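You operate a simulated robot arm through the tools that you are given. There is no shell and no other tool. Be economical: measure what you need, move in short steps, check, and stop when the job is done.

The job below is to be done with a simulated robot arm. You get a single attempt, and the scene is never put back.

JOB
Rub the rust off the motor end cover, then oil its middle.
Fine: red pad for the rust, blue brush and oil tin for the oil; pad and brush go back. Set down upright: blue brush. A coat counts when it lies all over at full strength: go over it till it gets no stronger. What is to be rubbed or washed off counts as gone when no trace of it is left.
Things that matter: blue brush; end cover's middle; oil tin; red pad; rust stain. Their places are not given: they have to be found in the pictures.

Only the result counts: the job must be done as asked and must still hold three seconds after the hand-in. Knocking over, shifting, dropping, spilling or breaking anything else fails it. A push-on lid holds only when it is set on centred and level and pressed home; a screw cap is set on level and turned clockwise until tight.

ROBOT AND FRAMES
A 7-joint arm with a two-finger parallel gripper, fixed in place. Base frame: the origin is at the foot of the arm, x ahead of it, y to its left, z up; the work surface is at about z = 0.85. Lengths are in m, angles in rad, forces in N, time in s.
With the tool pointing down near the work surface it reaches from about 0.3 to 0.7 m from the base axis. Its first joint turns from -1.152 to 1.152 rad. Payload 1.57 kg.
The TCP is the grasp point between the finger pads, 0.03 m short of the fingertips. In the tool frame z runs along the fingers and y along their closing line. Largest opening 0.11 m; finger width 0.024, thickness 0.012; the body of the gripper, 0.048 by 0.112 m, starts 0.078 m behind the TCP.
Orientation is that of the tool frame in the base frame, as [roll, pitch, yaw] about the fixed x, y, z axes, in that order (R = Rz(yaw) Ry(pitch) Rx(roll)). With the fingers straight down and closing along the base's y, the tool's x points along the base's -x, its y along +y and its z along -z.

CONTROLS
- The arm moves only by the tool drive_tool. Its argument "deltas" is a list of rows, each an object (a shift or turn left out is 0, a gripper value left out holds the last) with "delta_rot": the turn, a rotation vector about the base's x, y, z in rad, a list of three; "offset": the shift along the base's x, y, z in cm, a list of three; "fingers": the opening, from 0 (shut) to 1 (fully open). In form: [{"delta_rot": [rx, ry, rz], "offset": [tx, ty, tz], "fingers": fingers}, ...]. A call has 1 to 8 rows; each row shifts and turns the commanded pose from where the row before left it. Rows are played at 5 a second. More than 0.05 m and 0.15 rad between two rows, or a gripper value outside its range, and nothing of the call is played. Where a pose cannot be reached the arm comes as near as it can. A force on the tool above 70 N (or 10 N above the force at the start of the call, whichever is more), or a blocked arm, ends the call early, and 0.2 s more pass. Each finger travels about 0.108 m/s and halts on what it meets, pressing with about 35 N; the grip force reading is that of the motor and also rises with nothing between the fingers. The clock runs only during rows and for 0.2 s after the last one: add rows that do not move to give the fingers time. The reply holds the time, the measured pose of the TCP, the force on the tool along the base axes, the opening and the grip force, in the units named above and with some noise, with the torque about the TCP (base axes, N m) and any sound that the robot's microphone picked up, and new pictures: "views" is both (left out), scene, wrist or none.
- Cameras (640 x 400 px; columns grow to the right, rows downward): "scene" is fixed at [0.1603, -0.3885, 1.4067]; the picture's right is [0.82, -0.57, 0.00], its down [-0.31, -0.45, -0.84] and it looks along [0.47, 0.69, -0.55] (base axes); focal length 345 px, centre (320, 200). "wrist" rides on the gripper at [0.07, 0.016, -0.141] in the tool frame; the picture's right is [-0.23, 0.97, 0.00], its down [-0.86, -0.20, -0.48] and it looks along [-0.47, -0.11, 0.88] (tool axes); focal length 222 px, centre (320, 200).
- probe_pixels(camera, pixels): there is no depth. For up to 12 entries [column, row, z] of the newest picture of that camera ("zoom" is the newest enlarged one), the place [x, y] in the base frame at which the ray of that pixel passes the height z, good to about 0.003 m. No time passes.
- inspect(camera, box): a new picture of the part [left, top, right, bottom] of that camera's present view, enlarged. No time passes.
- close_job(): hands the job in; it is judged then, once.

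Keep the steps short. Do not move on a guess: measure, check each grasp and each placing, and mend mistakes. In all there are 80 turns and 200 pictures (those below and enlarged ones count). Leave the gripper open and the arm clear of the work at the hand-in unless told otherwise, and finish with a single line.

The tools are called after "Call:" by a JSON object that holds its "fn" and its "kwargs". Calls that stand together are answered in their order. drive_tool: Moves the arm, as the interface text tells. Its arguments: {"type":"object","properties":{"deltas":{"type":"array"},"views":{"type":"string","enum":["both","scene","wrist","none"]}},"required":["deltas"]} The other tools are called the same way: probe_pixels (camera, pixels) gives the place at which the rays of pixels pass given heights; inspect (camera, box) takes an enlarged picture of a part of a camera's view; close_job () hands the job in.

At the start:

```text
t: 0.0
eef_pos: [0.4115, -0.0117, 1.2094]
orientation: [3.142, 0.0, -3.141]
wrist_force: [0.0, 1.0, -0.1]
moment: [-0.05, 0.03, -0.01]
gripper_width: 0.11
grasp_force: 0.2
```

scene: 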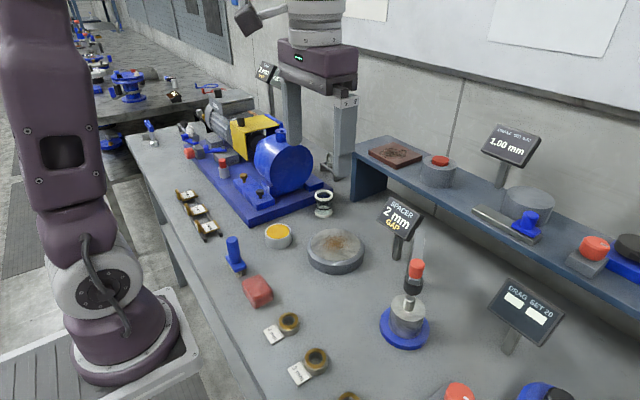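
wrist: 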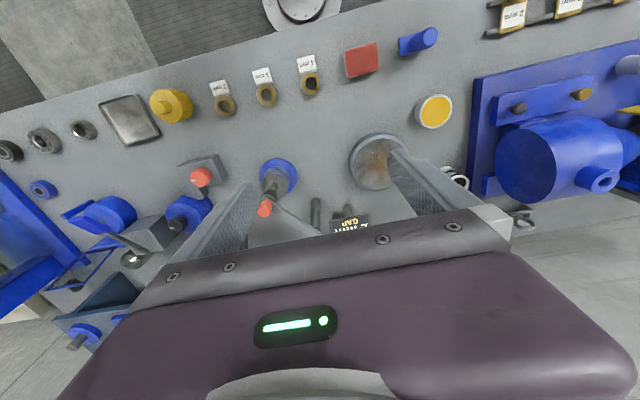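

I see what looks like the blue brush near (236,255), the red pad at (257,291), the oil tin at (278,235) and the rusty end cover at (336,250). I'll enlarge these and probe their places.

Call:
{"fn": "inspect", "kwargs": {"camera": "scene", "box": [200, 200, 380, 312]}}

Call:
{"fn": "inspect", "kwargs": {"camera": "wrist", "box": [320, 10, 480, 210]}}

Call:
{"fn": "probe_pixels", "kwargs": {"camera": "scene", "pixels": [[236, 270, 0.85], [232, 240, 0.9], [257, 285, 0.87], [278, 231, 0.88], [336, 245, 0.88], [336, 270, 0.85]]}}

Call:
{"fn": "probe_pixels", "kwargs": {"camera": "wrist", "pixels": [[361, 60, 0.87], [405, 46, 0.86], [430, 37, 0.86], [433, 111, 0.88], [376, 161, 0.88], [358, 161, 0.88]]}}

```text
3.56 times, centred on (290, 256) of scene
```

zoom: 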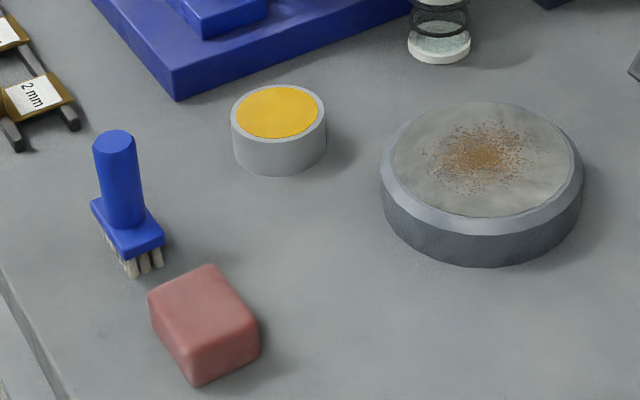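

```text
2.00 times, centred on (400, 110) of wrist
```

zoom: 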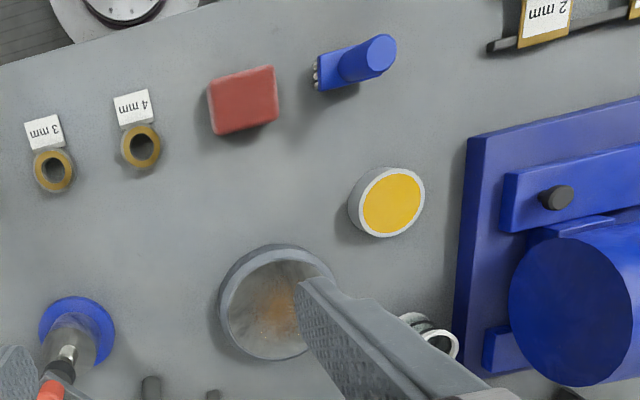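

```text
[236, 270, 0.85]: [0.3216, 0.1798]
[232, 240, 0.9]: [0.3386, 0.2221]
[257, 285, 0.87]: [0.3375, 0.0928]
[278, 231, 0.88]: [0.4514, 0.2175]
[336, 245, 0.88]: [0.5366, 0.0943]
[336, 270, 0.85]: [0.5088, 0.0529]
```

```text
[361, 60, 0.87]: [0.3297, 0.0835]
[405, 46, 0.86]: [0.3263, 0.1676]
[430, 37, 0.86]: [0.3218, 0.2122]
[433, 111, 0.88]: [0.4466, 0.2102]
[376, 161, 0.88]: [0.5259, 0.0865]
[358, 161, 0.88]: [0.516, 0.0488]
```

The brush stands on its bristles with its handle up. I triangulate its handle top and the other heights.

Call:
{"fn": "probe_pixels", "kwargs": {"camera": "scene", "pixels": [[232.3, 238.5, 0.9], [232.3, 238.5, 0.93], [232.3, 238.5, 0.96], [235.5, 265, 0.87], [235.5, 265, 0.89], [257, 282, 0.88], [257, 282, 0.9], [278, 231, 0.89], [278, 231, 0.9], [336, 244, 0.88], [336, 244, 0.89], [336, 244, 0.9]]}}

Call:
{"fn": "probe_pixels", "kwargs": {"camera": "wrist", "pixels": [[430, 35, 0.9], [430, 35, 0.93], [430, 35, 0.96], [361, 60, 0.88], [361, 60, 0.9], [435, 112, 0.88], [435, 112, 0.9]]}}

Call:
{"fn": "inspect", "kwargs": {"camera": "scene", "box": [215, 225, 279, 265]}}

```text
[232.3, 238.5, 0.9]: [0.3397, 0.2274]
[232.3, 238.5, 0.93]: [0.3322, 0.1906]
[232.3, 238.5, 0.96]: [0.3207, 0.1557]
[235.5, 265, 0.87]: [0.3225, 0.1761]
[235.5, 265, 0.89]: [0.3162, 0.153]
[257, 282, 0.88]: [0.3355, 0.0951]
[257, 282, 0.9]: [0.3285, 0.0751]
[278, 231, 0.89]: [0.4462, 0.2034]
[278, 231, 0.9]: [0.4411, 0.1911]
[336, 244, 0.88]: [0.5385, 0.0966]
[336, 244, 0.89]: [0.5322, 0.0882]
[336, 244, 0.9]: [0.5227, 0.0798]
```

```text
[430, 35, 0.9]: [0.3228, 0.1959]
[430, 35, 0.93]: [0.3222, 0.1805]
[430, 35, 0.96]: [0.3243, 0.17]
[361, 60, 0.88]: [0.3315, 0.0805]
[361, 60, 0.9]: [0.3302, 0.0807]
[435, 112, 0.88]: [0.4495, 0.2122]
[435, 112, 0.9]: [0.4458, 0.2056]
```

```text
10.00 times, centred on (247, 245) of scene
```

zoom: 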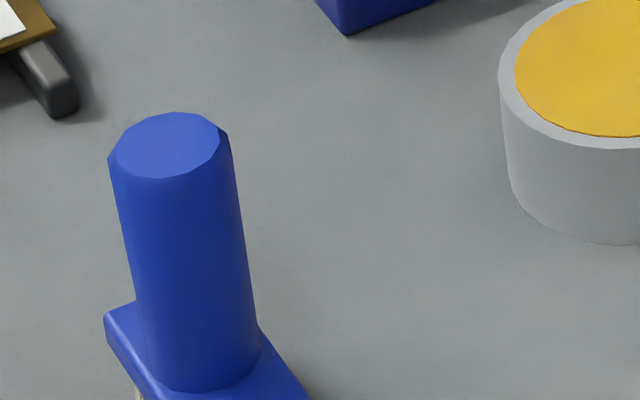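

Next I move above the pad (about [0.333, 0.087]) to look at it closely.

Call:
{"fn": "drive_tool", "kwargs": {"deltas": [{"offset": [-1.57, 1.97, -3.2]}, {"offset": [-1.57, 1.97, -3.2]}, {"offset": [-1.57, 1.97, -3.2]}, {"offset": [-1.57, 1.97, -3.2]}, {"offset": [-1.57, 1.97, -3.2]}, {}]}}

```text
t: 1.4
eef_pos: [0.3322, 0.0869, 1.0497]
orientation: [3.14, 0.0, -3.141]
wrist_force: [-0.5, -0.1, 0.7]
moment: [-0.02, -0.01, 0.01]
gripper_width: 0.1101
grasp_force: 0.2
```

scene: 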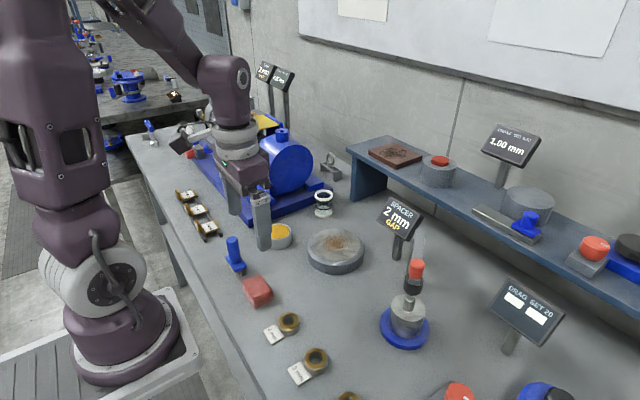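
wrist: 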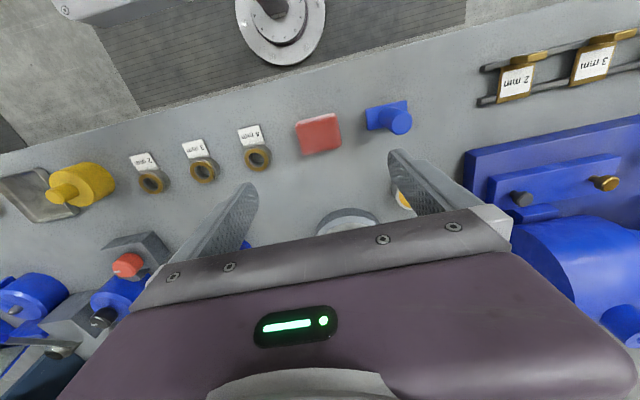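

The pad sits at wrist (318,134). I enlarge it for its outline.

Call:
{"fn": "inspect", "kwargs": {"camera": "wrist", "box": [280, 80, 440, 180]}}

Call:
{"fn": "probe_pixels", "kwargs": {"camera": "wrist", "pixels": [[318, 134, 0.87], [318, 134, 0.88], [296, 121, 0.88], [335, 113, 0.88], [341, 147, 0.88], [303, 154, 0.88], [400, 122, 0.93], [400, 122, 0.94]]}}

```text
4.00 times, centred on (360, 130) of wrist
```

zoom: 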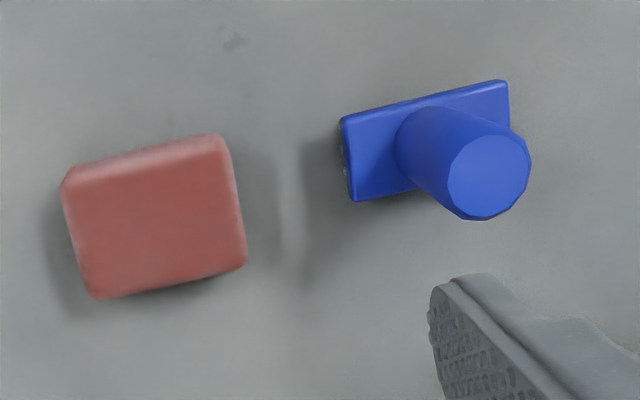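

```text
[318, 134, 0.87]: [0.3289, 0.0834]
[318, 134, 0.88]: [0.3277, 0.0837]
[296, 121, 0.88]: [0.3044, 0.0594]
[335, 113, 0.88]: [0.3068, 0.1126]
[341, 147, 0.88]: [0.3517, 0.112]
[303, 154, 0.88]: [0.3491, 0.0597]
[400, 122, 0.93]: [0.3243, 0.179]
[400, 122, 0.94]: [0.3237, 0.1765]
```

The pad is nearly square to the base, centred about [0.328, 0.086], 5.3 cm along y. I descend with the fingers partly closed and grip its upper part, leaving its bottom free for rubbing.

Call:
{"fn": "drive_tool", "kwargs": {"deltas": [{"offset": [-0.4, -0.1, -4], "fingers": 0.78}, {"offset": [0, 0, -4]}, {"offset": [0, 0, -4]}, {"offset": [0, 0, -2]}, {}]}}

```text
t: 2.6
eef_pos: [0.328, 0.0857, 0.9097]
orientation: [-3.14, 0.001, 3.141]
wrist_force: [-0.6, 1.1, 0.2]
moment: [0.0, 0.0, 0.0]
gripper_width: 0.0858
grasp_force: 0.1
```

scene: 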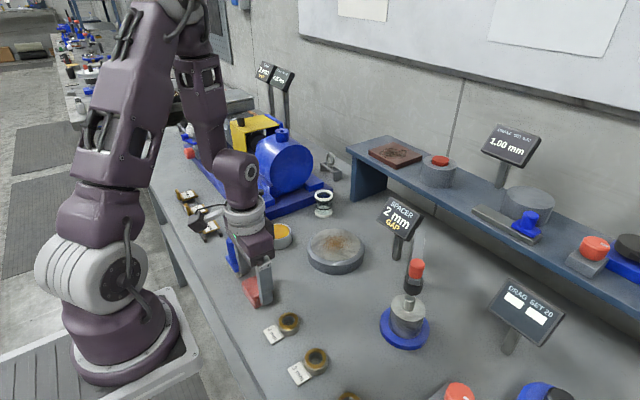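
wrist: 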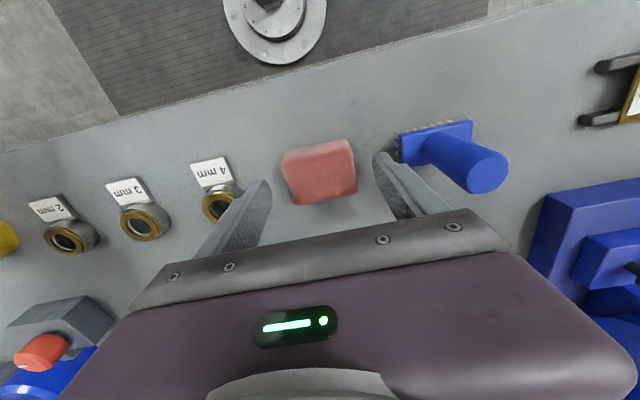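

The pad lies centred between the fingers. I lower 1.7 cm and close.

Call:
{"fn": "drive_tool", "kwargs": {"deltas": [{"offset": [0, 0, -1.7]}, {}, {"fingers": 0.3}, {}, {}]}}

```text
t: 3.8
eef_pos: [0.3282, 0.084, 0.8937]
orientation: [-3.141, 0.002, -3.141]
wrist_force: [0.3, 0.9, 0.3]
moment: [0.01, 0.0, 0.01]
gripper_width: 0.0587
grasp_force: 35.2
```

scene: 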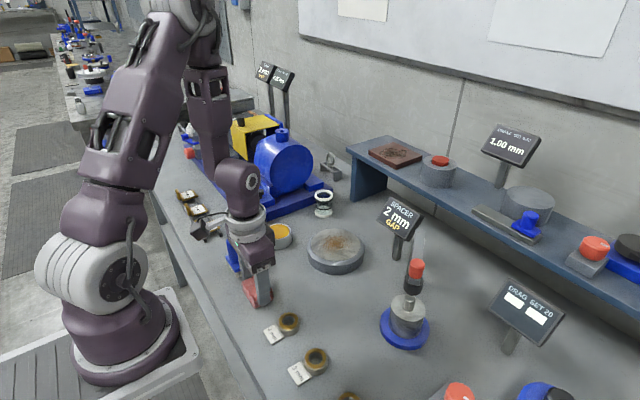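
wrist: 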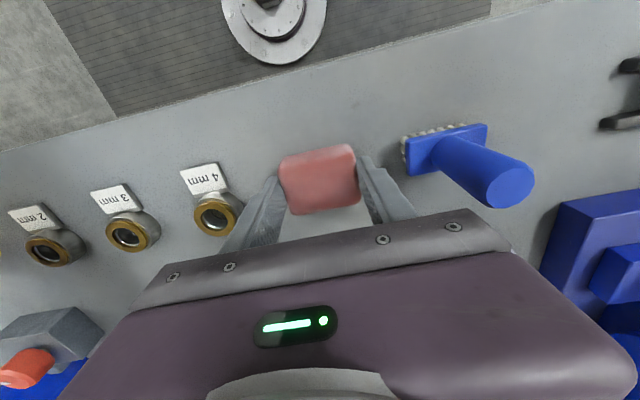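

Grip holds at 5.9 cm width. I lift the pad straight up and then move toward the cover with height to spare.

Call:
{"fn": "drive_tool", "kwargs": {"deltas": [{"offset": [0, 0, 4]}, {"offset": [0, 0, 4]}, {"offset": [0, 0, 4]}, {"offset": [4, 0, 1]}, {"offset": [4, 0, 1]}, {"offset": [4, 0, 1]}, {"offset": [4, 0, 1]}, {"offset": [3, 0, 1]}]}}

```text
t: 5.6
eef_pos: [0.5201, 0.0855, 1.0628]
orientation: [3.141, -0.001, 3.14]
wrist_force: [-0.1, -0.2, -0.2]
moment: [0.01, -0.01, 0.02]
gripper_width: 0.0587
grasp_force: 35.3
```

scene: 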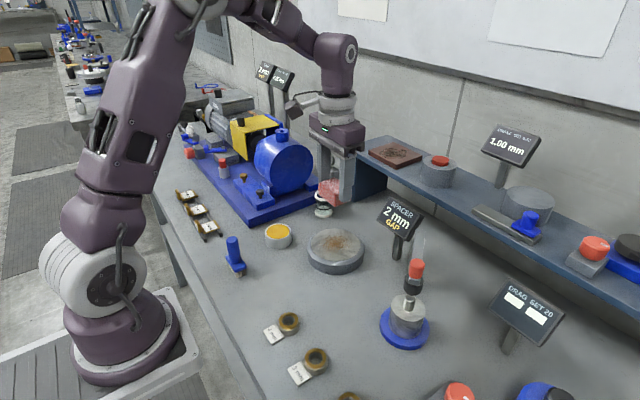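
wrist: 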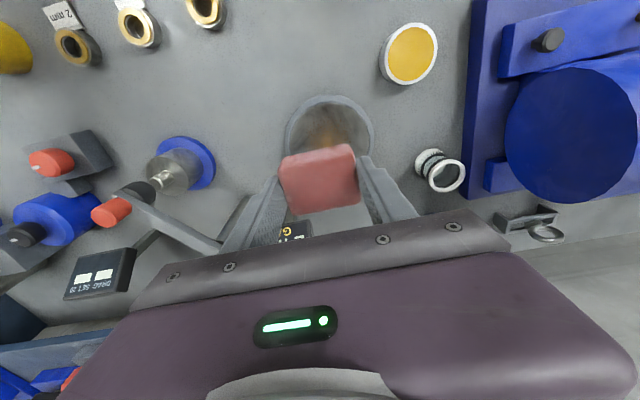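

The cover lies under the pad. I measure its rim and the rust extents.

Call:
{"fn": "inspect", "kwargs": {"camera": "scene", "box": [296, 215, 376, 285]}}

Call:
{"fn": "inspect", "kwargs": {"camera": "wrist", "box": [250, 80, 410, 180]}}

Call:
{"fn": "probe_pixels", "kwargs": {"camera": "scene", "pixels": [[308, 247, 0.88], [364, 249, 0.88], [336, 228, 0.88], [336, 265, 0.88], [335, 243, 0.88], [308, 247, 0.89], [364, 249, 0.89], [336, 228, 0.89], [336, 265, 0.89], [335, 274, 0.85]]}}

Call:
{"fn": "probe_pixels", "kwargs": {"camera": "wrist", "pixels": [[286, 139, 0.88], [375, 139, 0.88], [325, 96, 0.88], [286, 139, 0.89], [375, 139, 0.89], [325, 96, 0.89]]}}

```text
5.71 times, centred on (336, 250) of scene
```

zoom: 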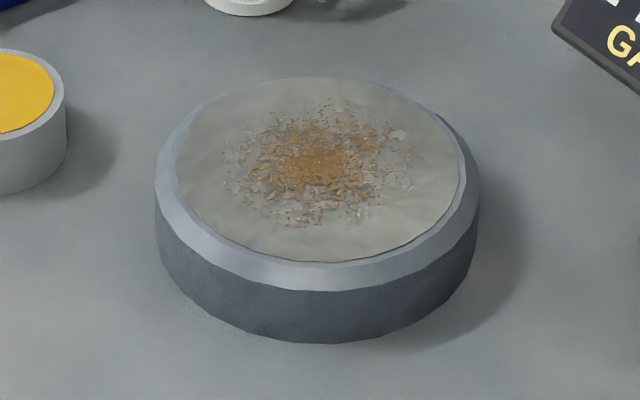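

```text
4.00 times, centred on (330, 130) of wrist
```

zoom: 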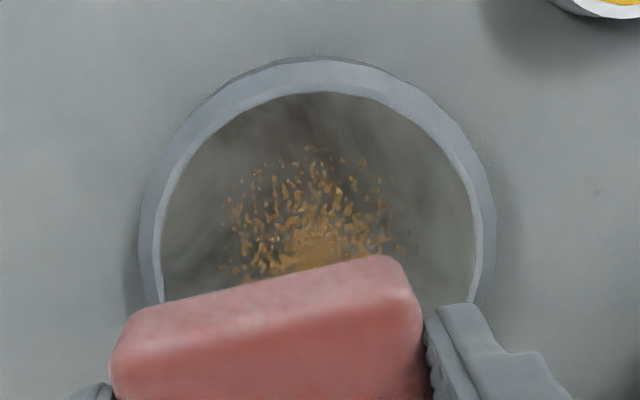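

```text
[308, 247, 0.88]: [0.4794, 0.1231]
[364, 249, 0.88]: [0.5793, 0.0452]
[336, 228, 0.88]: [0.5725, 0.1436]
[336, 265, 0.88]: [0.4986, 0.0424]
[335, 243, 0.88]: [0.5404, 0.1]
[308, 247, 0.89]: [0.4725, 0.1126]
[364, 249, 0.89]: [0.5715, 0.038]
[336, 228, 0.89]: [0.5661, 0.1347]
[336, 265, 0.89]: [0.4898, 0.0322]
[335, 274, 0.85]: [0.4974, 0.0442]
```

```text
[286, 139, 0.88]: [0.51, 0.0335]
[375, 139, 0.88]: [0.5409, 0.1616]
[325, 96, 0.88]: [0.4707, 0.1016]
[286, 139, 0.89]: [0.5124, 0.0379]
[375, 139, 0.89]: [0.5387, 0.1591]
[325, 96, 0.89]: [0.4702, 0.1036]
```

Cover centre ≈ [0.530, 0.093], face at about z 0.885. I descend over it to just above contact.

Call:
{"fn": "drive_tool", "kwargs": {"deltas": [{"offset": [1.0, 0.7, -3]}, {"offset": [0, 0, -4]}, {"offset": [0, 0, -4]}, {"offset": [0, 0, -1]}, {}]}}

Call:
{"fn": "drive_tool", "kwargs": {"deltas": [{"offset": [0, 0, -0.5]}, {"offset": [0, 0, -0.3]}, {}], "views": "none"}}

```text
t: 6.8
eef_pos: [0.5285, 0.0926, 0.943]
orientation: [3.141, -0.001, 3.142]
wrist_force: [0.0, -0.9, 0.4]
moment: [0.03, 0.0, -0.01]
gripper_width: 0.059
grasp_force: 34.8
```

scene: 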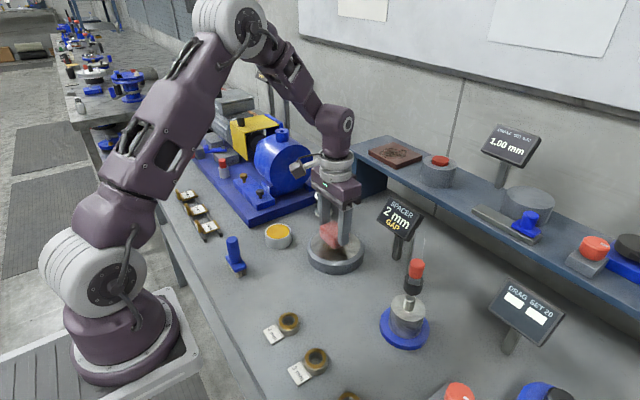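
wrist: 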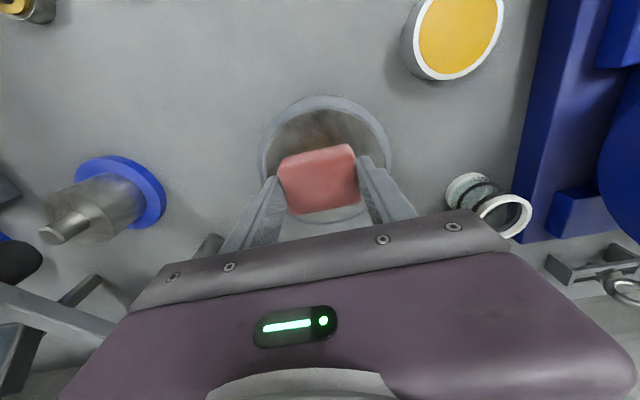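

```text
t: 7.6
eef_pos: [0.5266, 0.0921, 0.935]
orientation: [3.141, -0.001, 3.141]
wrist_force: [-0.6, 0.1, -0.4]
moment: [-0.03, -0.03, 0.0]
gripper_width: 0.0585
grasp_force: 34.6
```

No contact yet at 0.935; I go down in small steps.

Call:
{"fn": "drive_tool", "kwargs": {"deltas": [{"offset": [0, 0, -0.3]}, {"offset": [0, 0, -0.2]}, {}], "views": "none"}}

Call:
{"fn": "drive_tool", "kwargs": {"deltas": [{"offset": [0, 0, -0.2]}, {"offset": [0, 0, -0.1]}, {}], "views": "none"}}

```text
t: 8.4
eef_pos: [0.528, 0.0928, 0.9302]
orientation: [-3.14, -0.001, 3.141]
wrist_force: [0.4, 0.2, -1.2]
moment: [0.03, 0.01, 0.02]
gripper_width: 0.0586
grasp_force: 34.9
```

```text
t: 9.2
eef_pos: [0.5279, 0.0931, 0.9275]
orientation: [-3.14, 0.001, -3.141]
wrist_force: [-0.6, 0.1, -0.6]
moment: [-0.02, -0.01, -0.03]
gripper_width: 0.0585
grasp_force: 34.8
```

Still free at 0.9275.

Call:
{"fn": "drive_tool", "kwargs": {"deltas": [{"offset": [0, 0, -0.15]}, {"offset": [0, 0, -0.15]}, {}], "views": "wrist"}}

Call:
{"fn": "drive_tool", "kwargs": {"deltas": [{"offset": [0, 0, -0.15]}, {}], "views": "none"}}

```text
t: 10.0
eef_pos: [0.5284, 0.092, 0.926]
orientation: [-3.14, 0.004, -3.141]
wrist_force: [-7.2, -0.5, 52.3]
moment: [-0.05, 0.14, 0.01]
gripper_width: 0.0586
grasp_force: 35.0
```

wrist: 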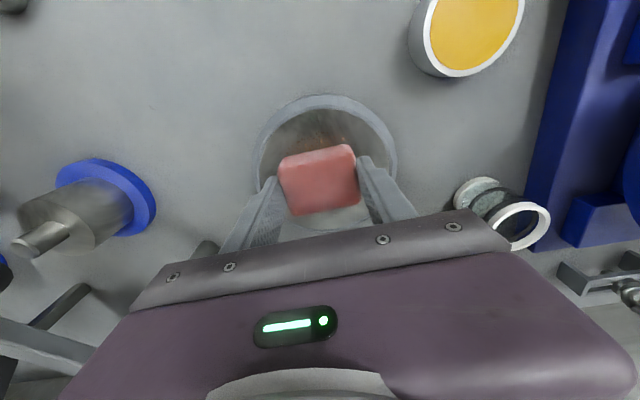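

```text
t: 10.6
eef_pos: [0.5289, 0.0921, 0.9246]
orientation: [3.139, 0.005, -3.14]
wrist_force: [-0.8, 0.3, 51.2]
moment: [-0.01, -0.07, 0.03]
gripper_width: 0.0588
grasp_force: 35.2
```

Contact came hard (about 52 N). I ease off until the press is light.

Call:
{"fn": "drive_tool", "kwargs": {"deltas": [{"offset": [0, 0, 0.15]}, {"offset": [0, 0, 0.1]}, {}], "views": "none"}}

```text
t: 11.4
eef_pos: [0.5279, 0.0925, 0.9238]
orientation: [3.141, -0.004, 3.141]
wrist_force: [4.0, 0.5, 9.6]
moment: [0.05, -0.42, -0.03]
gripper_width: 0.0585
grasp_force: 34.9
```

Now a light 10 N press. First rubbing strokes fore and aft, small amplitude, to see that the cover stays put.

Call:
{"fn": "drive_tool", "kwargs": {"deltas": [{"offset": [-1.2, 0, 0]}, {"offset": [-1.2, 0, 0]}, {"offset": [1.2, 0, 0]}, {"offset": [1.2, 0, 0]}, {"offset": [1.2, 0, 0]}, {"offset": [1.2, 0, 0]}, {"offset": [-1.2, 0, 0]}, {"offset": [-1.2, 0, 0]}]}}

```text
t: 13.2
eef_pos: [0.5288, 0.0926, 0.9247]
orientation: [3.141, 0.0, 3.142]
wrist_force: [0.3, -0.2, -0.6]
moment: [0.0, 0.02, 0.02]
gripper_width: 0.0589
grasp_force: 34.8
```

scene: 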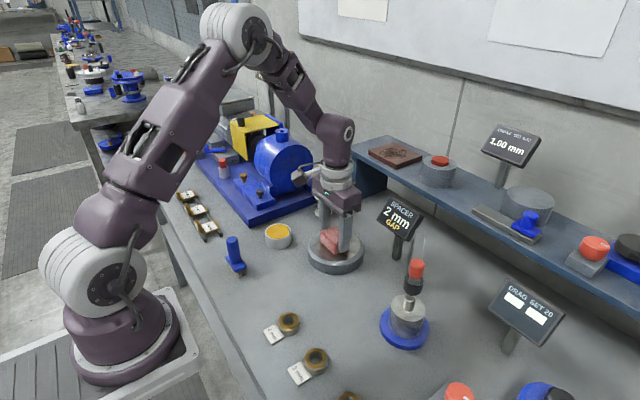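
wrist: 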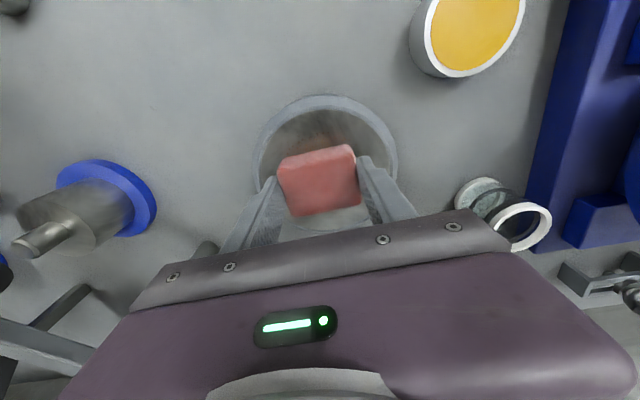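

The cover stayed but contact is lost (0 N). I press down a little and read the force.

Call:
{"fn": "drive_tool", "kwargs": {"deltas": [{"offset": [0, 0, -0.1]}, {}], "views": "none"}}

Call:
{"fn": "drive_tool", "kwargs": {"deltas": [{"offset": [0, 0, -0.05]}, {}], "views": "none"}}

```text
t: 13.8
eef_pos: [0.5288, 0.0925, 0.9249]
orientation: [-3.141, -0.002, 3.141]
wrist_force: [-0.6, -0.9, 1.8]
moment: [-0.02, -0.03, -0.01]
gripper_width: 0.0588
grasp_force: 35.5
```

```text
t: 14.4
eef_pos: [0.5288, 0.0925, 0.9243]
orientation: [-3.14, -0.001, 3.141]
wrist_force: [-1.2, -1.0, 7.9]
moment: [-0.03, -0.01, 0.01]
gripper_width: 0.0586
grasp_force: 35.0
```

About 8 N now. I rub wider: rows along x at different y offsets, reaching further toward the robot.

Call:
{"fn": "drive_tool", "kwargs": {"deltas": [{"offset": [-1.5, 0, -0.03]}, {"offset": [-1.0, 1.0, 0]}, {"offset": [1.5, 0, 0]}, {"offset": [1.5, 0, 0]}, {"offset": [0.8, -1.0, 0]}, {"offset": [0, -1.0, 0]}, {"offset": [-1.5, 0, 0]}, {"offset": [-1.5, 0, 0]}], "views": "none"}}

Call:
{"fn": "drive_tool", "kwargs": {"deltas": [{"offset": [0, 1.0, -0.03]}, {"offset": [0, 1.0, 0]}, {"offset": [1.5, 0, 0]}, {"offset": [1.5, 0, 0]}, {"offset": [0, -1, 0]}, {"offset": [-1.5, 0, 0]}, {"offset": [-1.5, 0, 0]}, {"offset": [1.7, 0, 0]}]}}

```text
t: 16.2
eef_pos: [0.5136, 0.0822, 0.924]
orientation: [3.14, 0.007, -3.139]
wrist_force: [15.3, -0.5, 30.8]
moment: [-0.58, -0.32, 0.31]
gripper_width: 0.0587
grasp_force: 35.0
```

```text
t: 18.0
eef_pos: [0.5267, 0.0922, 0.9216]
orientation: [3.141, -0.001, -3.141]
wrist_force: [-4.5, 0.3, 9.9]
moment: [0.08, 0.32, 0.08]
gripper_width: 0.0589
grasp_force: 35.5
```

scene: 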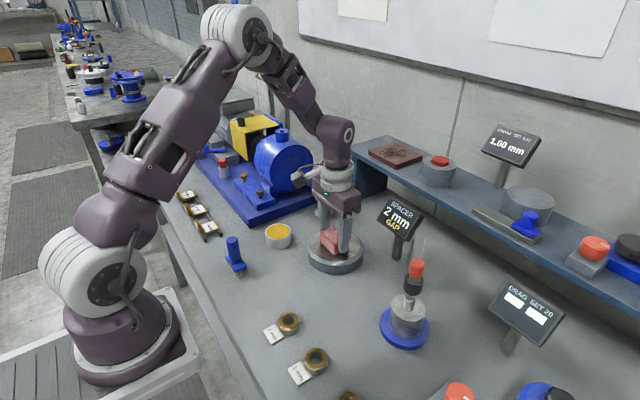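
wrist: 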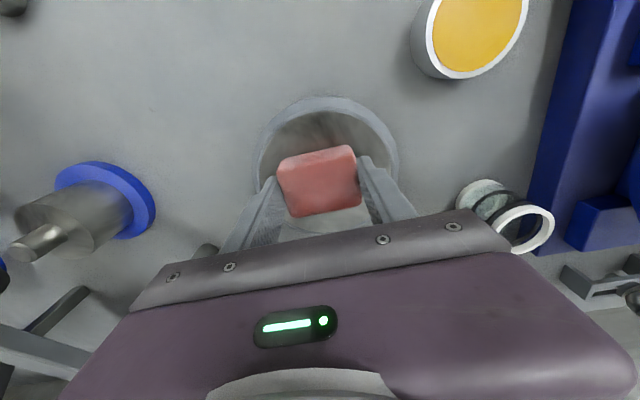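

Rust is fading. Another pass, then I lift and look.

Call:
{"fn": "drive_tool", "kwargs": {"deltas": [{"offset": [1.3, 0, 0]}, {"offset": [0, 1.3, 0]}, {"offset": [-1.2, 0, 0]}, {"offset": [0, -1.3, 0]}, {"offset": [0, -1.3, 0]}, {"offset": [1.2, 0, 0]}, {"offset": [-2.0, 0, 0]}, {"offset": [-1.6, 1.3, 0]}], "views": "none"}}

Call:
{"fn": "drive_tool", "kwargs": {"deltas": [{"offset": [0, 1.3, 0]}, {"offset": [1.5, 0, 0]}, {"offset": [1.5, -1.3, 0]}, {"offset": [-2, 0, 0]}, {"offset": [0, 0, 2]}, {"offset": [-4, 0, 2]}, {"offset": [-4, 0, 2]}, {"offset": [-4, 0, 0]}]}}

Call:
{"fn": "inspect", "kwargs": {"camera": "scene", "box": [296, 215, 376, 285]}}

```text
t: 19.8
eef_pos: [0.5053, 0.0925, 0.9214]
orientation: [3.141, -0.001, -3.141]
wrist_force: [1.9, -0.3, 3.2]
moment: [-0.08, 0.04, 0.04]
gripper_width: 0.0588
grasp_force: 34.8
```

```text
t: 21.6
eef_pos: [0.3958, 0.0907, 0.9824]
orientation: [3.141, 0.0, 3.141]
wrist_force: [0.0, 0.9, -0.2]
moment: [-0.01, 0.01, 0.01]
gripper_width: 0.0587
grasp_force: 35.1
```

scene: 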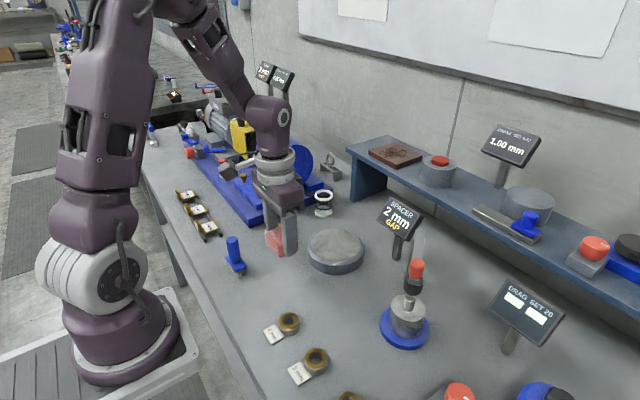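
wrist: 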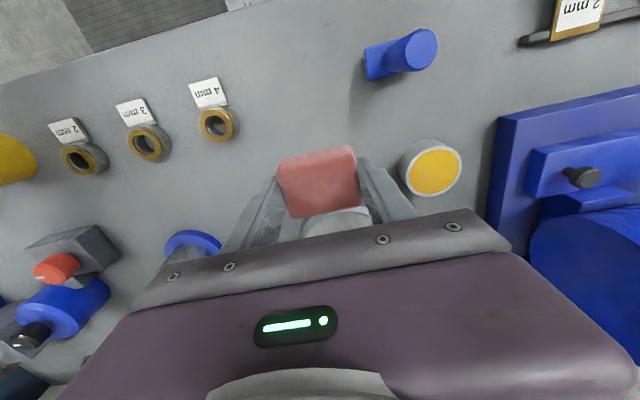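

```text
5.71 times, centred on (336, 250) of scene
```

zoom: 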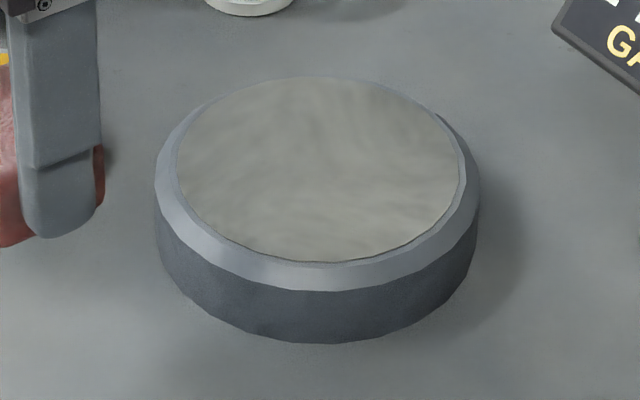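

The cover looks clean and has not moved. A closer look for faint traces before I put the pad back.

Call:
{"fn": "inspect", "kwargs": {"camera": "scene", "box": [312, 226, 362, 262]}}

```text
11.11 times, centred on (337, 244) of scene
```

zoom: 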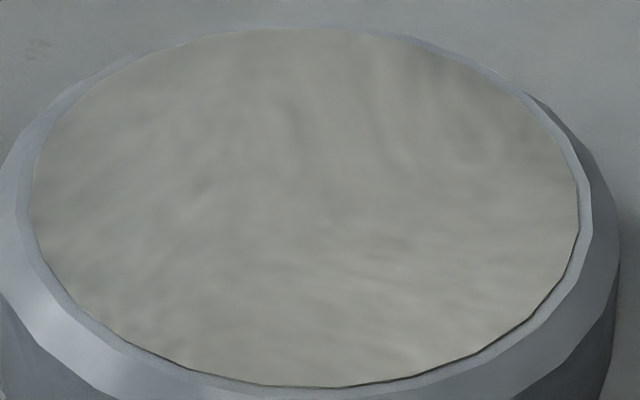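

No trace left. I carry the pad back to [0.328, 0.084] and lower it.

Call:
{"fn": "drive_tool", "kwargs": {"deltas": [{"offset": [-3.4, -0.4, 0]}, {"offset": [-3.4, -0.35, 0]}, {"offset": [0, 0, -4]}, {"offset": [0, 0, -4]}, {}]}}

```text
t: 22.8
eef_pos: [0.3268, 0.0838, 0.9025]
orientation: [3.142, 0.0, -3.141]
wrist_force: [0.3, 0.2, -1.1]
moment: [0.01, 0.01, 0.0]
gripper_width: 0.0586
grasp_force: 34.3
```

scene: 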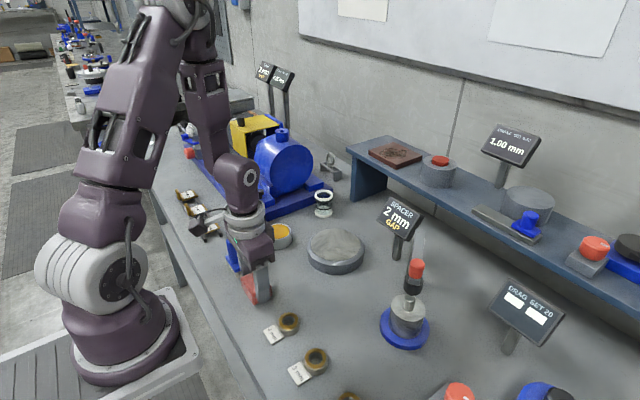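
wrist: 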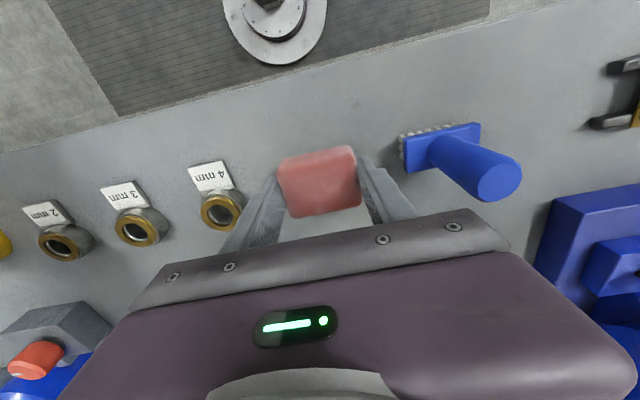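

I lower gently until it touches.

Call:
{"fn": "drive_tool", "kwargs": {"deltas": [{"offset": [0.1, 0, -0.6]}, {"offset": [0, 0, -0.3]}, {}], "views": "none"}}

Call:
{"fn": "drive_tool", "kwargs": {"deltas": [{"offset": [0, 0, -0.2]}, {"offset": [0, 0, -0.1]}, {}], "views": "none"}}

```text
t: 23.6
eef_pos: [0.3286, 0.085, 0.8939]
orientation: [3.141, 0.0, -3.141]
wrist_force: [-0.1, -0.1, -0.8]
moment: [-0.02, -0.02, -0.01]
gripper_width: 0.0589
grasp_force: 35.2
```

```text
t: 24.4
eef_pos: [0.3284, 0.0845, 0.8911]
orientation: [3.141, 0.001, 3.141]
wrist_force: [0.0, -0.8, -0.9]
moment: [-0.01, 0.01, 0.01]
gripper_width: 0.0587
grasp_force: 35.6
```

Call:
{"fn": "drive_tool", "kwargs": {"deltas": [{"offset": [0, 0, -0.1]}, {}], "views": "none"}}

Call:
{"fn": "drive_tool", "kwargs": {"deltas": [{"offset": [0, 0, -0.1]}, {}], "views": "none"}}

```text
t: 25.0
eef_pos: [0.3292, 0.0839, 0.8908]
orientation: [-3.141, -0.003, 3.141]
wrist_force: [-0.2, 0.1, -0.4]
moment: [0.03, 0.03, 0.02]
gripper_width: 0.0587
grasp_force: 34.9
```

```text
t: 25.6
eef_pos: [0.3291, 0.0844, 0.8886]
orientation: [3.141, 0.0, 3.141]
wrist_force: [0.1, -0.1, -0.3]
moment: [0.0, 0.01, 0.01]
gripper_width: 0.0587
grasp_force: 35.2
```

Call:
{"fn": "drive_tool", "kwargs": {"deltas": [{"offset": [0, 0, -0.1]}, {}], "views": "none"}}

Call:
{"fn": "drive_tool", "kwargs": {"deltas": [{"offset": [0, 0, -0.05]}, {}], "views": "none"}}

```text
t: 26.2
eef_pos: [0.3289, 0.0837, 0.8877]
orientation: [-3.141, 0.0, 3.142]
wrist_force: [-0.2, -0.9, 24.4]
moment: [0.0, 0.13, -0.03]
gripper_width: 0.0587
grasp_force: 34.9
```

```text
t: 26.8
eef_pos: [0.3285, 0.0848, 0.8876]
orientation: [-3.14, 0.001, 3.141]
wrist_force: [1.9, -2.1, 50.8]
moment: [-0.1, 0.12, -0.05]
gripper_width: 0.0587
grasp_force: 34.9
```

It is down. I relieve the press, open, and rise clear.

Call:
{"fn": "drive_tool", "kwargs": {"deltas": [{"offset": [0, 0, 0.12]}, {"fingers": 0.72}, {}, {"offset": [0, 0, 3]}, {"offset": [0, 0, 4]}, {"offset": [0, 0, 4]}, {}]}}

```text
t: 28.4
eef_pos: [0.3288, 0.0827, 0.9991]
orientation: [-3.141, -0.001, 3.141]
wrist_force: [0.0, 0.5, 0.2]
moment: [0.0, 0.02, 0.01]
gripper_width: 0.0792
grasp_force: 0.1
```

scene: 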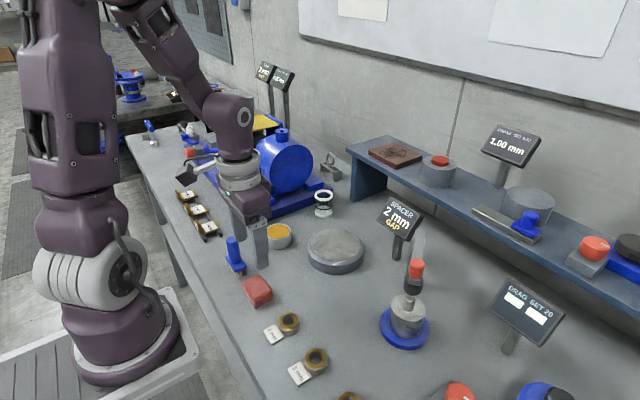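
wrist: 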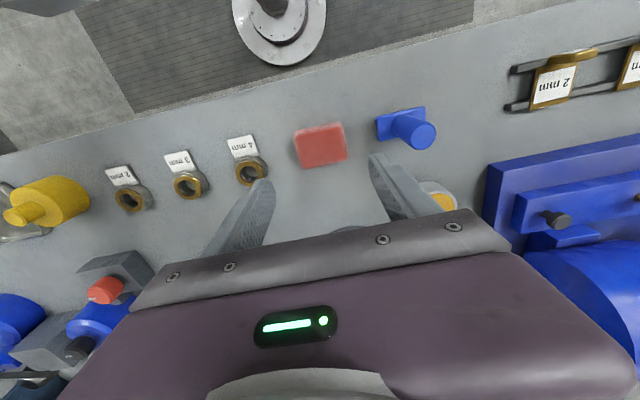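

Pad is back. I rise a bit and move over the brush (about [0.324, 0.178]).

Call:
{"fn": "drive_tool", "kwargs": {"deltas": [{"offset": [0, 1, 3]}, {"offset": [-0.2, 4.2, 0]}, {"offset": [-0.2, 4.2, 0]}, {}]}}

Call:
{"fn": "inspect", "kwargs": {"camera": "wrist", "box": [240, 80, 400, 180]}}

Call:
{"fn": "inspect", "kwargs": {"camera": "scene", "box": [200, 220, 296, 280]}}

```text
t: 29.4
eef_pos: [0.3242, 0.1794, 1.0283]
orientation: [-3.14, 0.0, 3.142]
wrist_force: [-0.4, -0.4, -0.5]
moment: [-0.02, -0.02, -0.03]
gripper_width: 0.0792
grasp_force: 0.1
```

scene: 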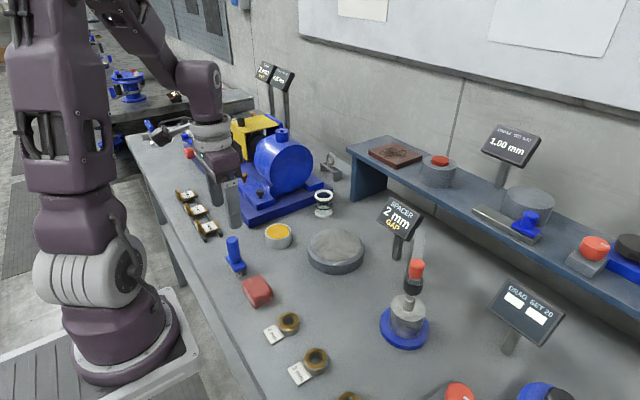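
wrist: 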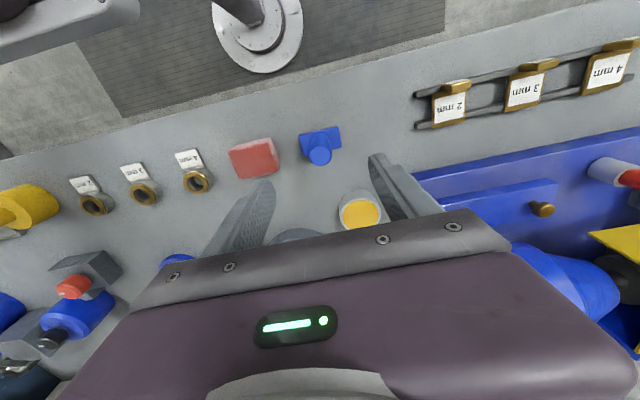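

```text
4.00 times, centred on (320, 130) of wrist
```

zoom: 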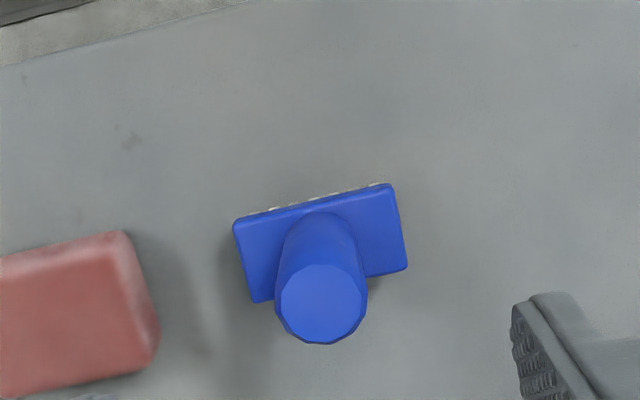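

```text
6.67 times, centred on (248, 250) of scene
```

zoom: 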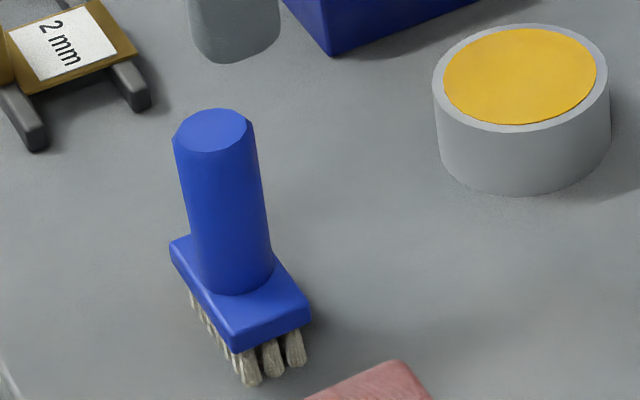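

Call:
{"fn": "probe_pixels", "kwargs": {"camera": "wrist", "pixels": [[320, 155.75, 0.93], [320, 155.75, 0.94], [320, 155.75, 0.95], [320, 141, 0.88], [298.7, 136, 0.88], [336, 127, 0.88], [341, 147, 0.88], [303.7, 155, 0.88], [360, 214, 0.88]]}}

Call:
{"fn": "probe_pixels", "kwargs": {"camera": "scene", "pixels": [[232.2, 239.5, 0.93], [232.2, 239.5, 0.94], [232.2, 239.5, 0.95], [278, 231, 0.88], [278, 231, 0.885], [235.5, 268, 0.87], [234.5, 265, 0.88]]}}

```text
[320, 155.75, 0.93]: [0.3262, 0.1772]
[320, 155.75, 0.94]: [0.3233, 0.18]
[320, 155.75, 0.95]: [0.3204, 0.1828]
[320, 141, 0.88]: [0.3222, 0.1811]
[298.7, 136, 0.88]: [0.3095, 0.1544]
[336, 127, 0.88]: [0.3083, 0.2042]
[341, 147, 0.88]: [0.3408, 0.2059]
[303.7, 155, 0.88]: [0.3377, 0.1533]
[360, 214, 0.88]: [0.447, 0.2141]
```

```text
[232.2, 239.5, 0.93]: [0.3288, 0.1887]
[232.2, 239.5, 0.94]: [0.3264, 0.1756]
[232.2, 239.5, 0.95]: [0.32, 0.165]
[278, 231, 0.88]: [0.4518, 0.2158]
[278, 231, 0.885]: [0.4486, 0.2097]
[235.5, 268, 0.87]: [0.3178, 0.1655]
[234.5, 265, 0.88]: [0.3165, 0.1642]
```

Brush centre [0.3235, 0.179], top z≈0.938. I come straight down to z≈0.925 and grip the handle.

Call:
{"fn": "drive_tool", "kwargs": {"deltas": [{"offset": [0, 0, -4]}, {"offset": [0, 0, -4]}, {"offset": [0, 0, -2.3]}, {}]}}

```text
t: 30.4
eef_pos: [0.3236, 0.1789, 0.9259]
orientation: [3.142, -0.001, -3.141]
wrist_force: [0.2, 0.1, 0.3]
moment: [0.03, 0.04, 0.0]
gripper_width: 0.0795
grasp_force: 0.2
```

scene: 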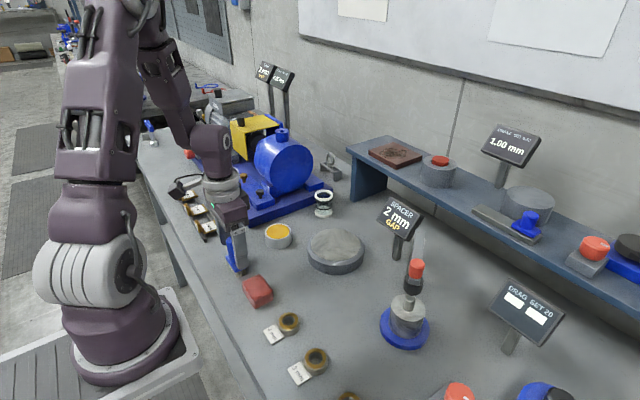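
wrist: 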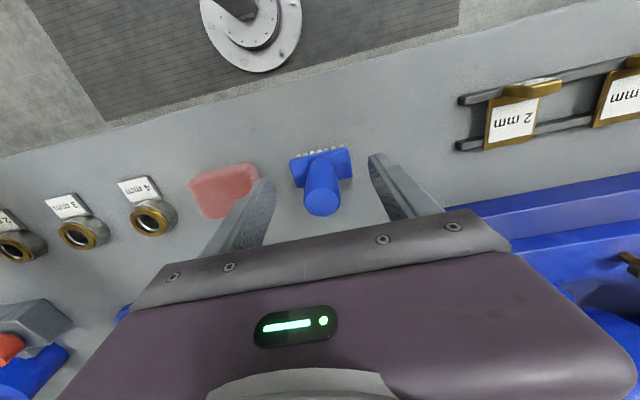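

The handle stands between the fingers. I close.

Call:
{"fn": "drive_tool", "kwargs": {"deltas": [{"fingers": 0.05}, {}, {}, {}]}}

```text
t: 31.4
eef_pos: [0.3236, 0.1788, 0.924]
orientation: [-3.14, -0.001, -3.141]
wrist_force: [-0.1, 0.6, -0.4]
moment: [-0.01, -0.05, -0.03]
gripper_width: 0.0248
grasp_force: 34.7
```

scene: 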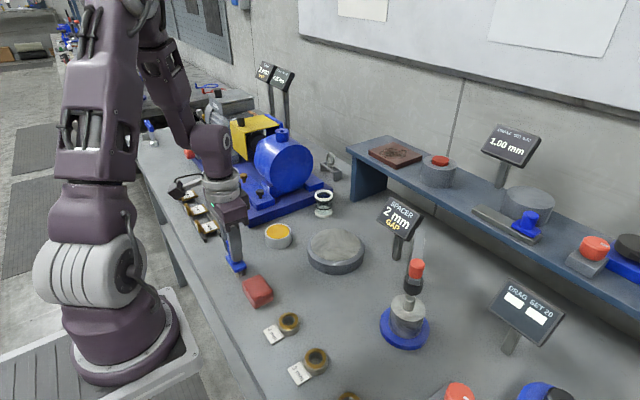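
wrist: 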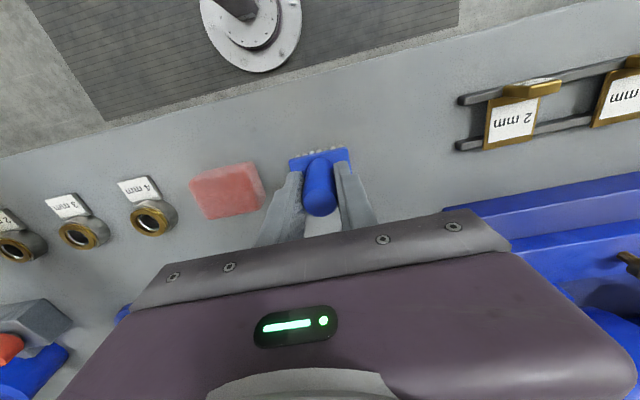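

Gripped (2.5 cm handle). I lift and move above the tin.

Call:
{"fn": "drive_tool", "kwargs": {"deltas": [{"offset": [0, 0, 4]}, {"offset": [0, 0, 4]}, {"offset": [4, 1.1, 0]}, {"offset": [4, 1.1, 0]}, {"offset": [4.3, 1.15, 0]}, {}]}}

Call:
{"fn": "inspect", "kwargs": {"camera": "wrist", "box": [240, 100, 400, 200]}}

Call:
{"fn": "inspect", "kwargs": {"camera": "scene", "box": [238, 195, 318, 255]}}

```text
t: 32.8
eef_pos: [0.4485, 0.212, 1.0057]
orientation: [-3.141, 0.0, 3.139]
wrist_force: [0.6, -0.1, -0.4]
moment: [-0.01, -0.04, -0.02]
gripper_width: 0.0248
grasp_force: 34.6
```

scene: 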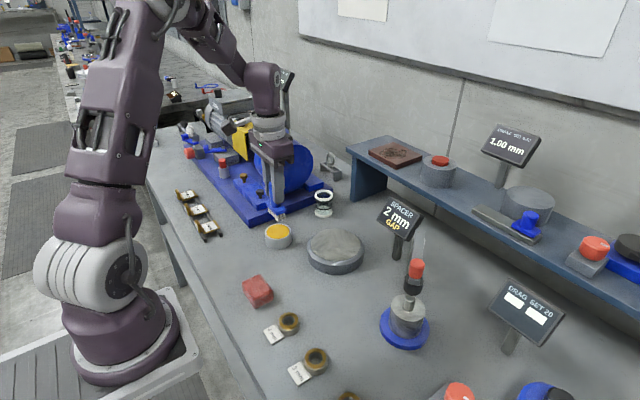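
wrist: 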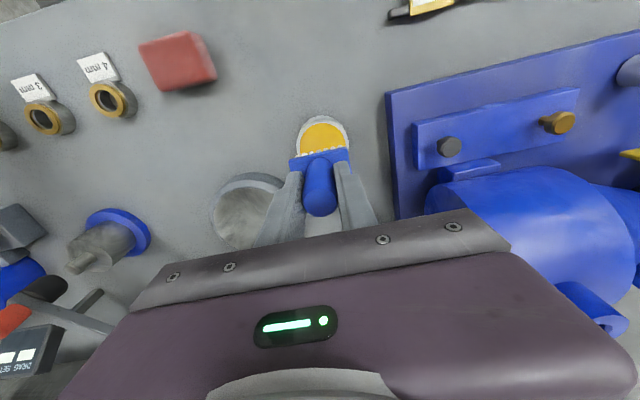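

```text
4.00 times, centred on (320, 150) of wrist
```

zoom: 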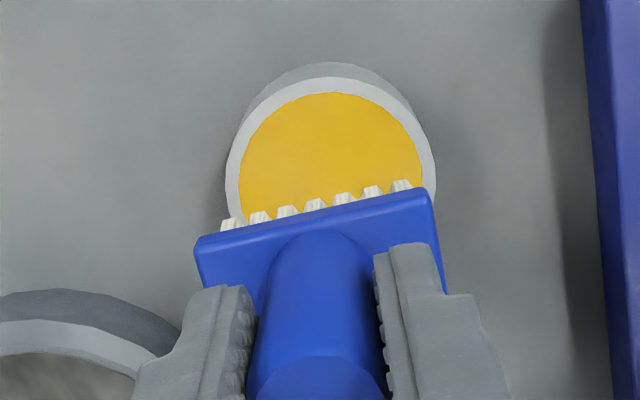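

```text
6.67 times, centred on (278, 225) of scene
```

zoom: 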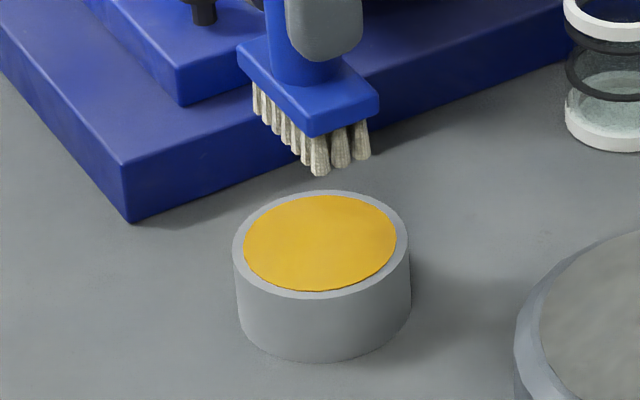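

Call:
{"fn": "probe_pixels", "kwargs": {"camera": "scene", "pixels": [[264.9, 231.4, 0.88], [291.3, 230.5, 0.88], [278.7, 223.5, 0.88], [277.7, 239.7, 0.88], [278.5, 231.5, 0.88], [278.5, 231.5, 0.886], [277.9, 249, 0.85]]}}

Call:
{"fn": "probe_pixels", "kwargs": {"camera": "wrist", "pixels": [[296.5, 143.8, 0.88], [348.8, 145, 0.88], [322.5, 119.5, 0.88], [296.5, 143.8, 0.886], [348.8, 145, 0.886], [322.5, 119.5, 0.886], [297.5, 155, 0.931], [342, 146.5, 0.931]]}}

```text
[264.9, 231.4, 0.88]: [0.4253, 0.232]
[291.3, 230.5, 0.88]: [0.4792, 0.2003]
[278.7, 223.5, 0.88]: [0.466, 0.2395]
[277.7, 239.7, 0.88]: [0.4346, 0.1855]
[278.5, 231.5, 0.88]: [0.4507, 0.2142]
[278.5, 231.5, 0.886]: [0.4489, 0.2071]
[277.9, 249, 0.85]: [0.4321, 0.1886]
```

```text
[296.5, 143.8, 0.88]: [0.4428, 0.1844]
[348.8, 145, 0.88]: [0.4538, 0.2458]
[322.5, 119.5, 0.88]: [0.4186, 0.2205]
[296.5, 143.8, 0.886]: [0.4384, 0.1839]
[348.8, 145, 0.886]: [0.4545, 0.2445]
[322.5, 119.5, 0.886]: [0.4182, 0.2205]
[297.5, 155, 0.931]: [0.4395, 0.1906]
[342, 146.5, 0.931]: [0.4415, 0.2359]
```

Tin centre ≈ [0.450, 0.2145], rim z≈0.88. I nudge over it and descend to just above the oil.

Call:
{"fn": "drive_tool", "kwargs": {"deltas": [{"offset": [0.2, 0.2, -2.5]}, {"offset": [0, 0, -1.5]}, {}]}}

Call:
{"fn": "inspect", "kwargs": {"camera": "scene", "box": [238, 195, 318, 255]}}

Call:
{"fn": "inspect", "kwargs": {"camera": "wrist", "box": [240, 100, 400, 200]}}

```text
t: 33.6
eef_pos: [0.4492, 0.2143, 0.966]
orientation: [-3.141, 0.0, 3.141]
wrist_force: [0.9, 0.0, 0.0]
moment: [-0.02, 0.0, 0.01]
gripper_width: 0.0248
grasp_force: 34.8
```

scene: 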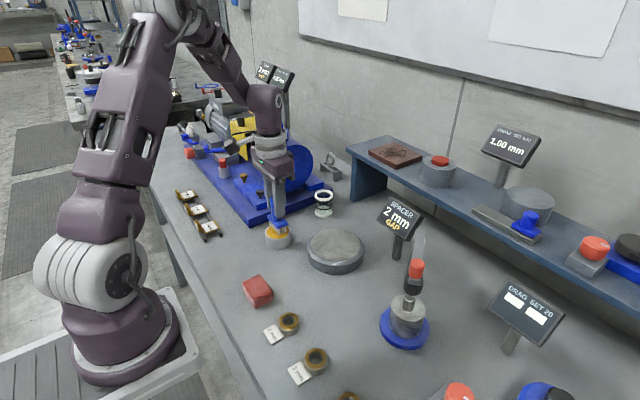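
wrist: 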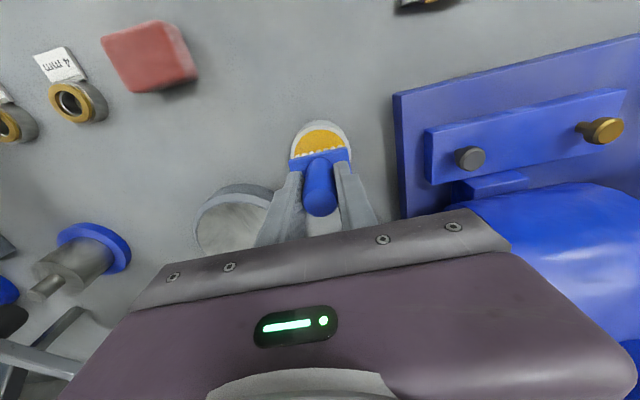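

```text
6.67 times, centred on (278, 225) of scene
```

zoom: 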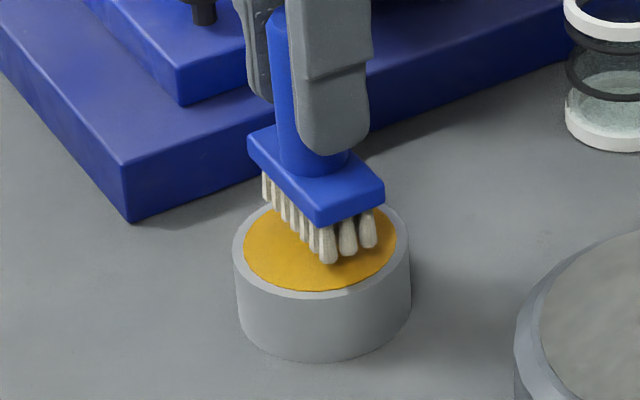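

```text
4.00 times, centred on (320, 150) of wrist
```

zoom: 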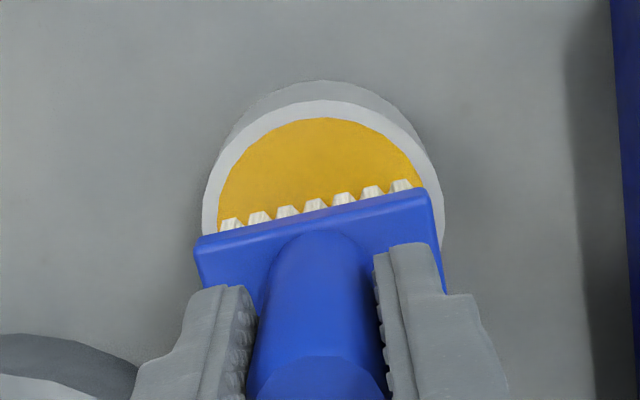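

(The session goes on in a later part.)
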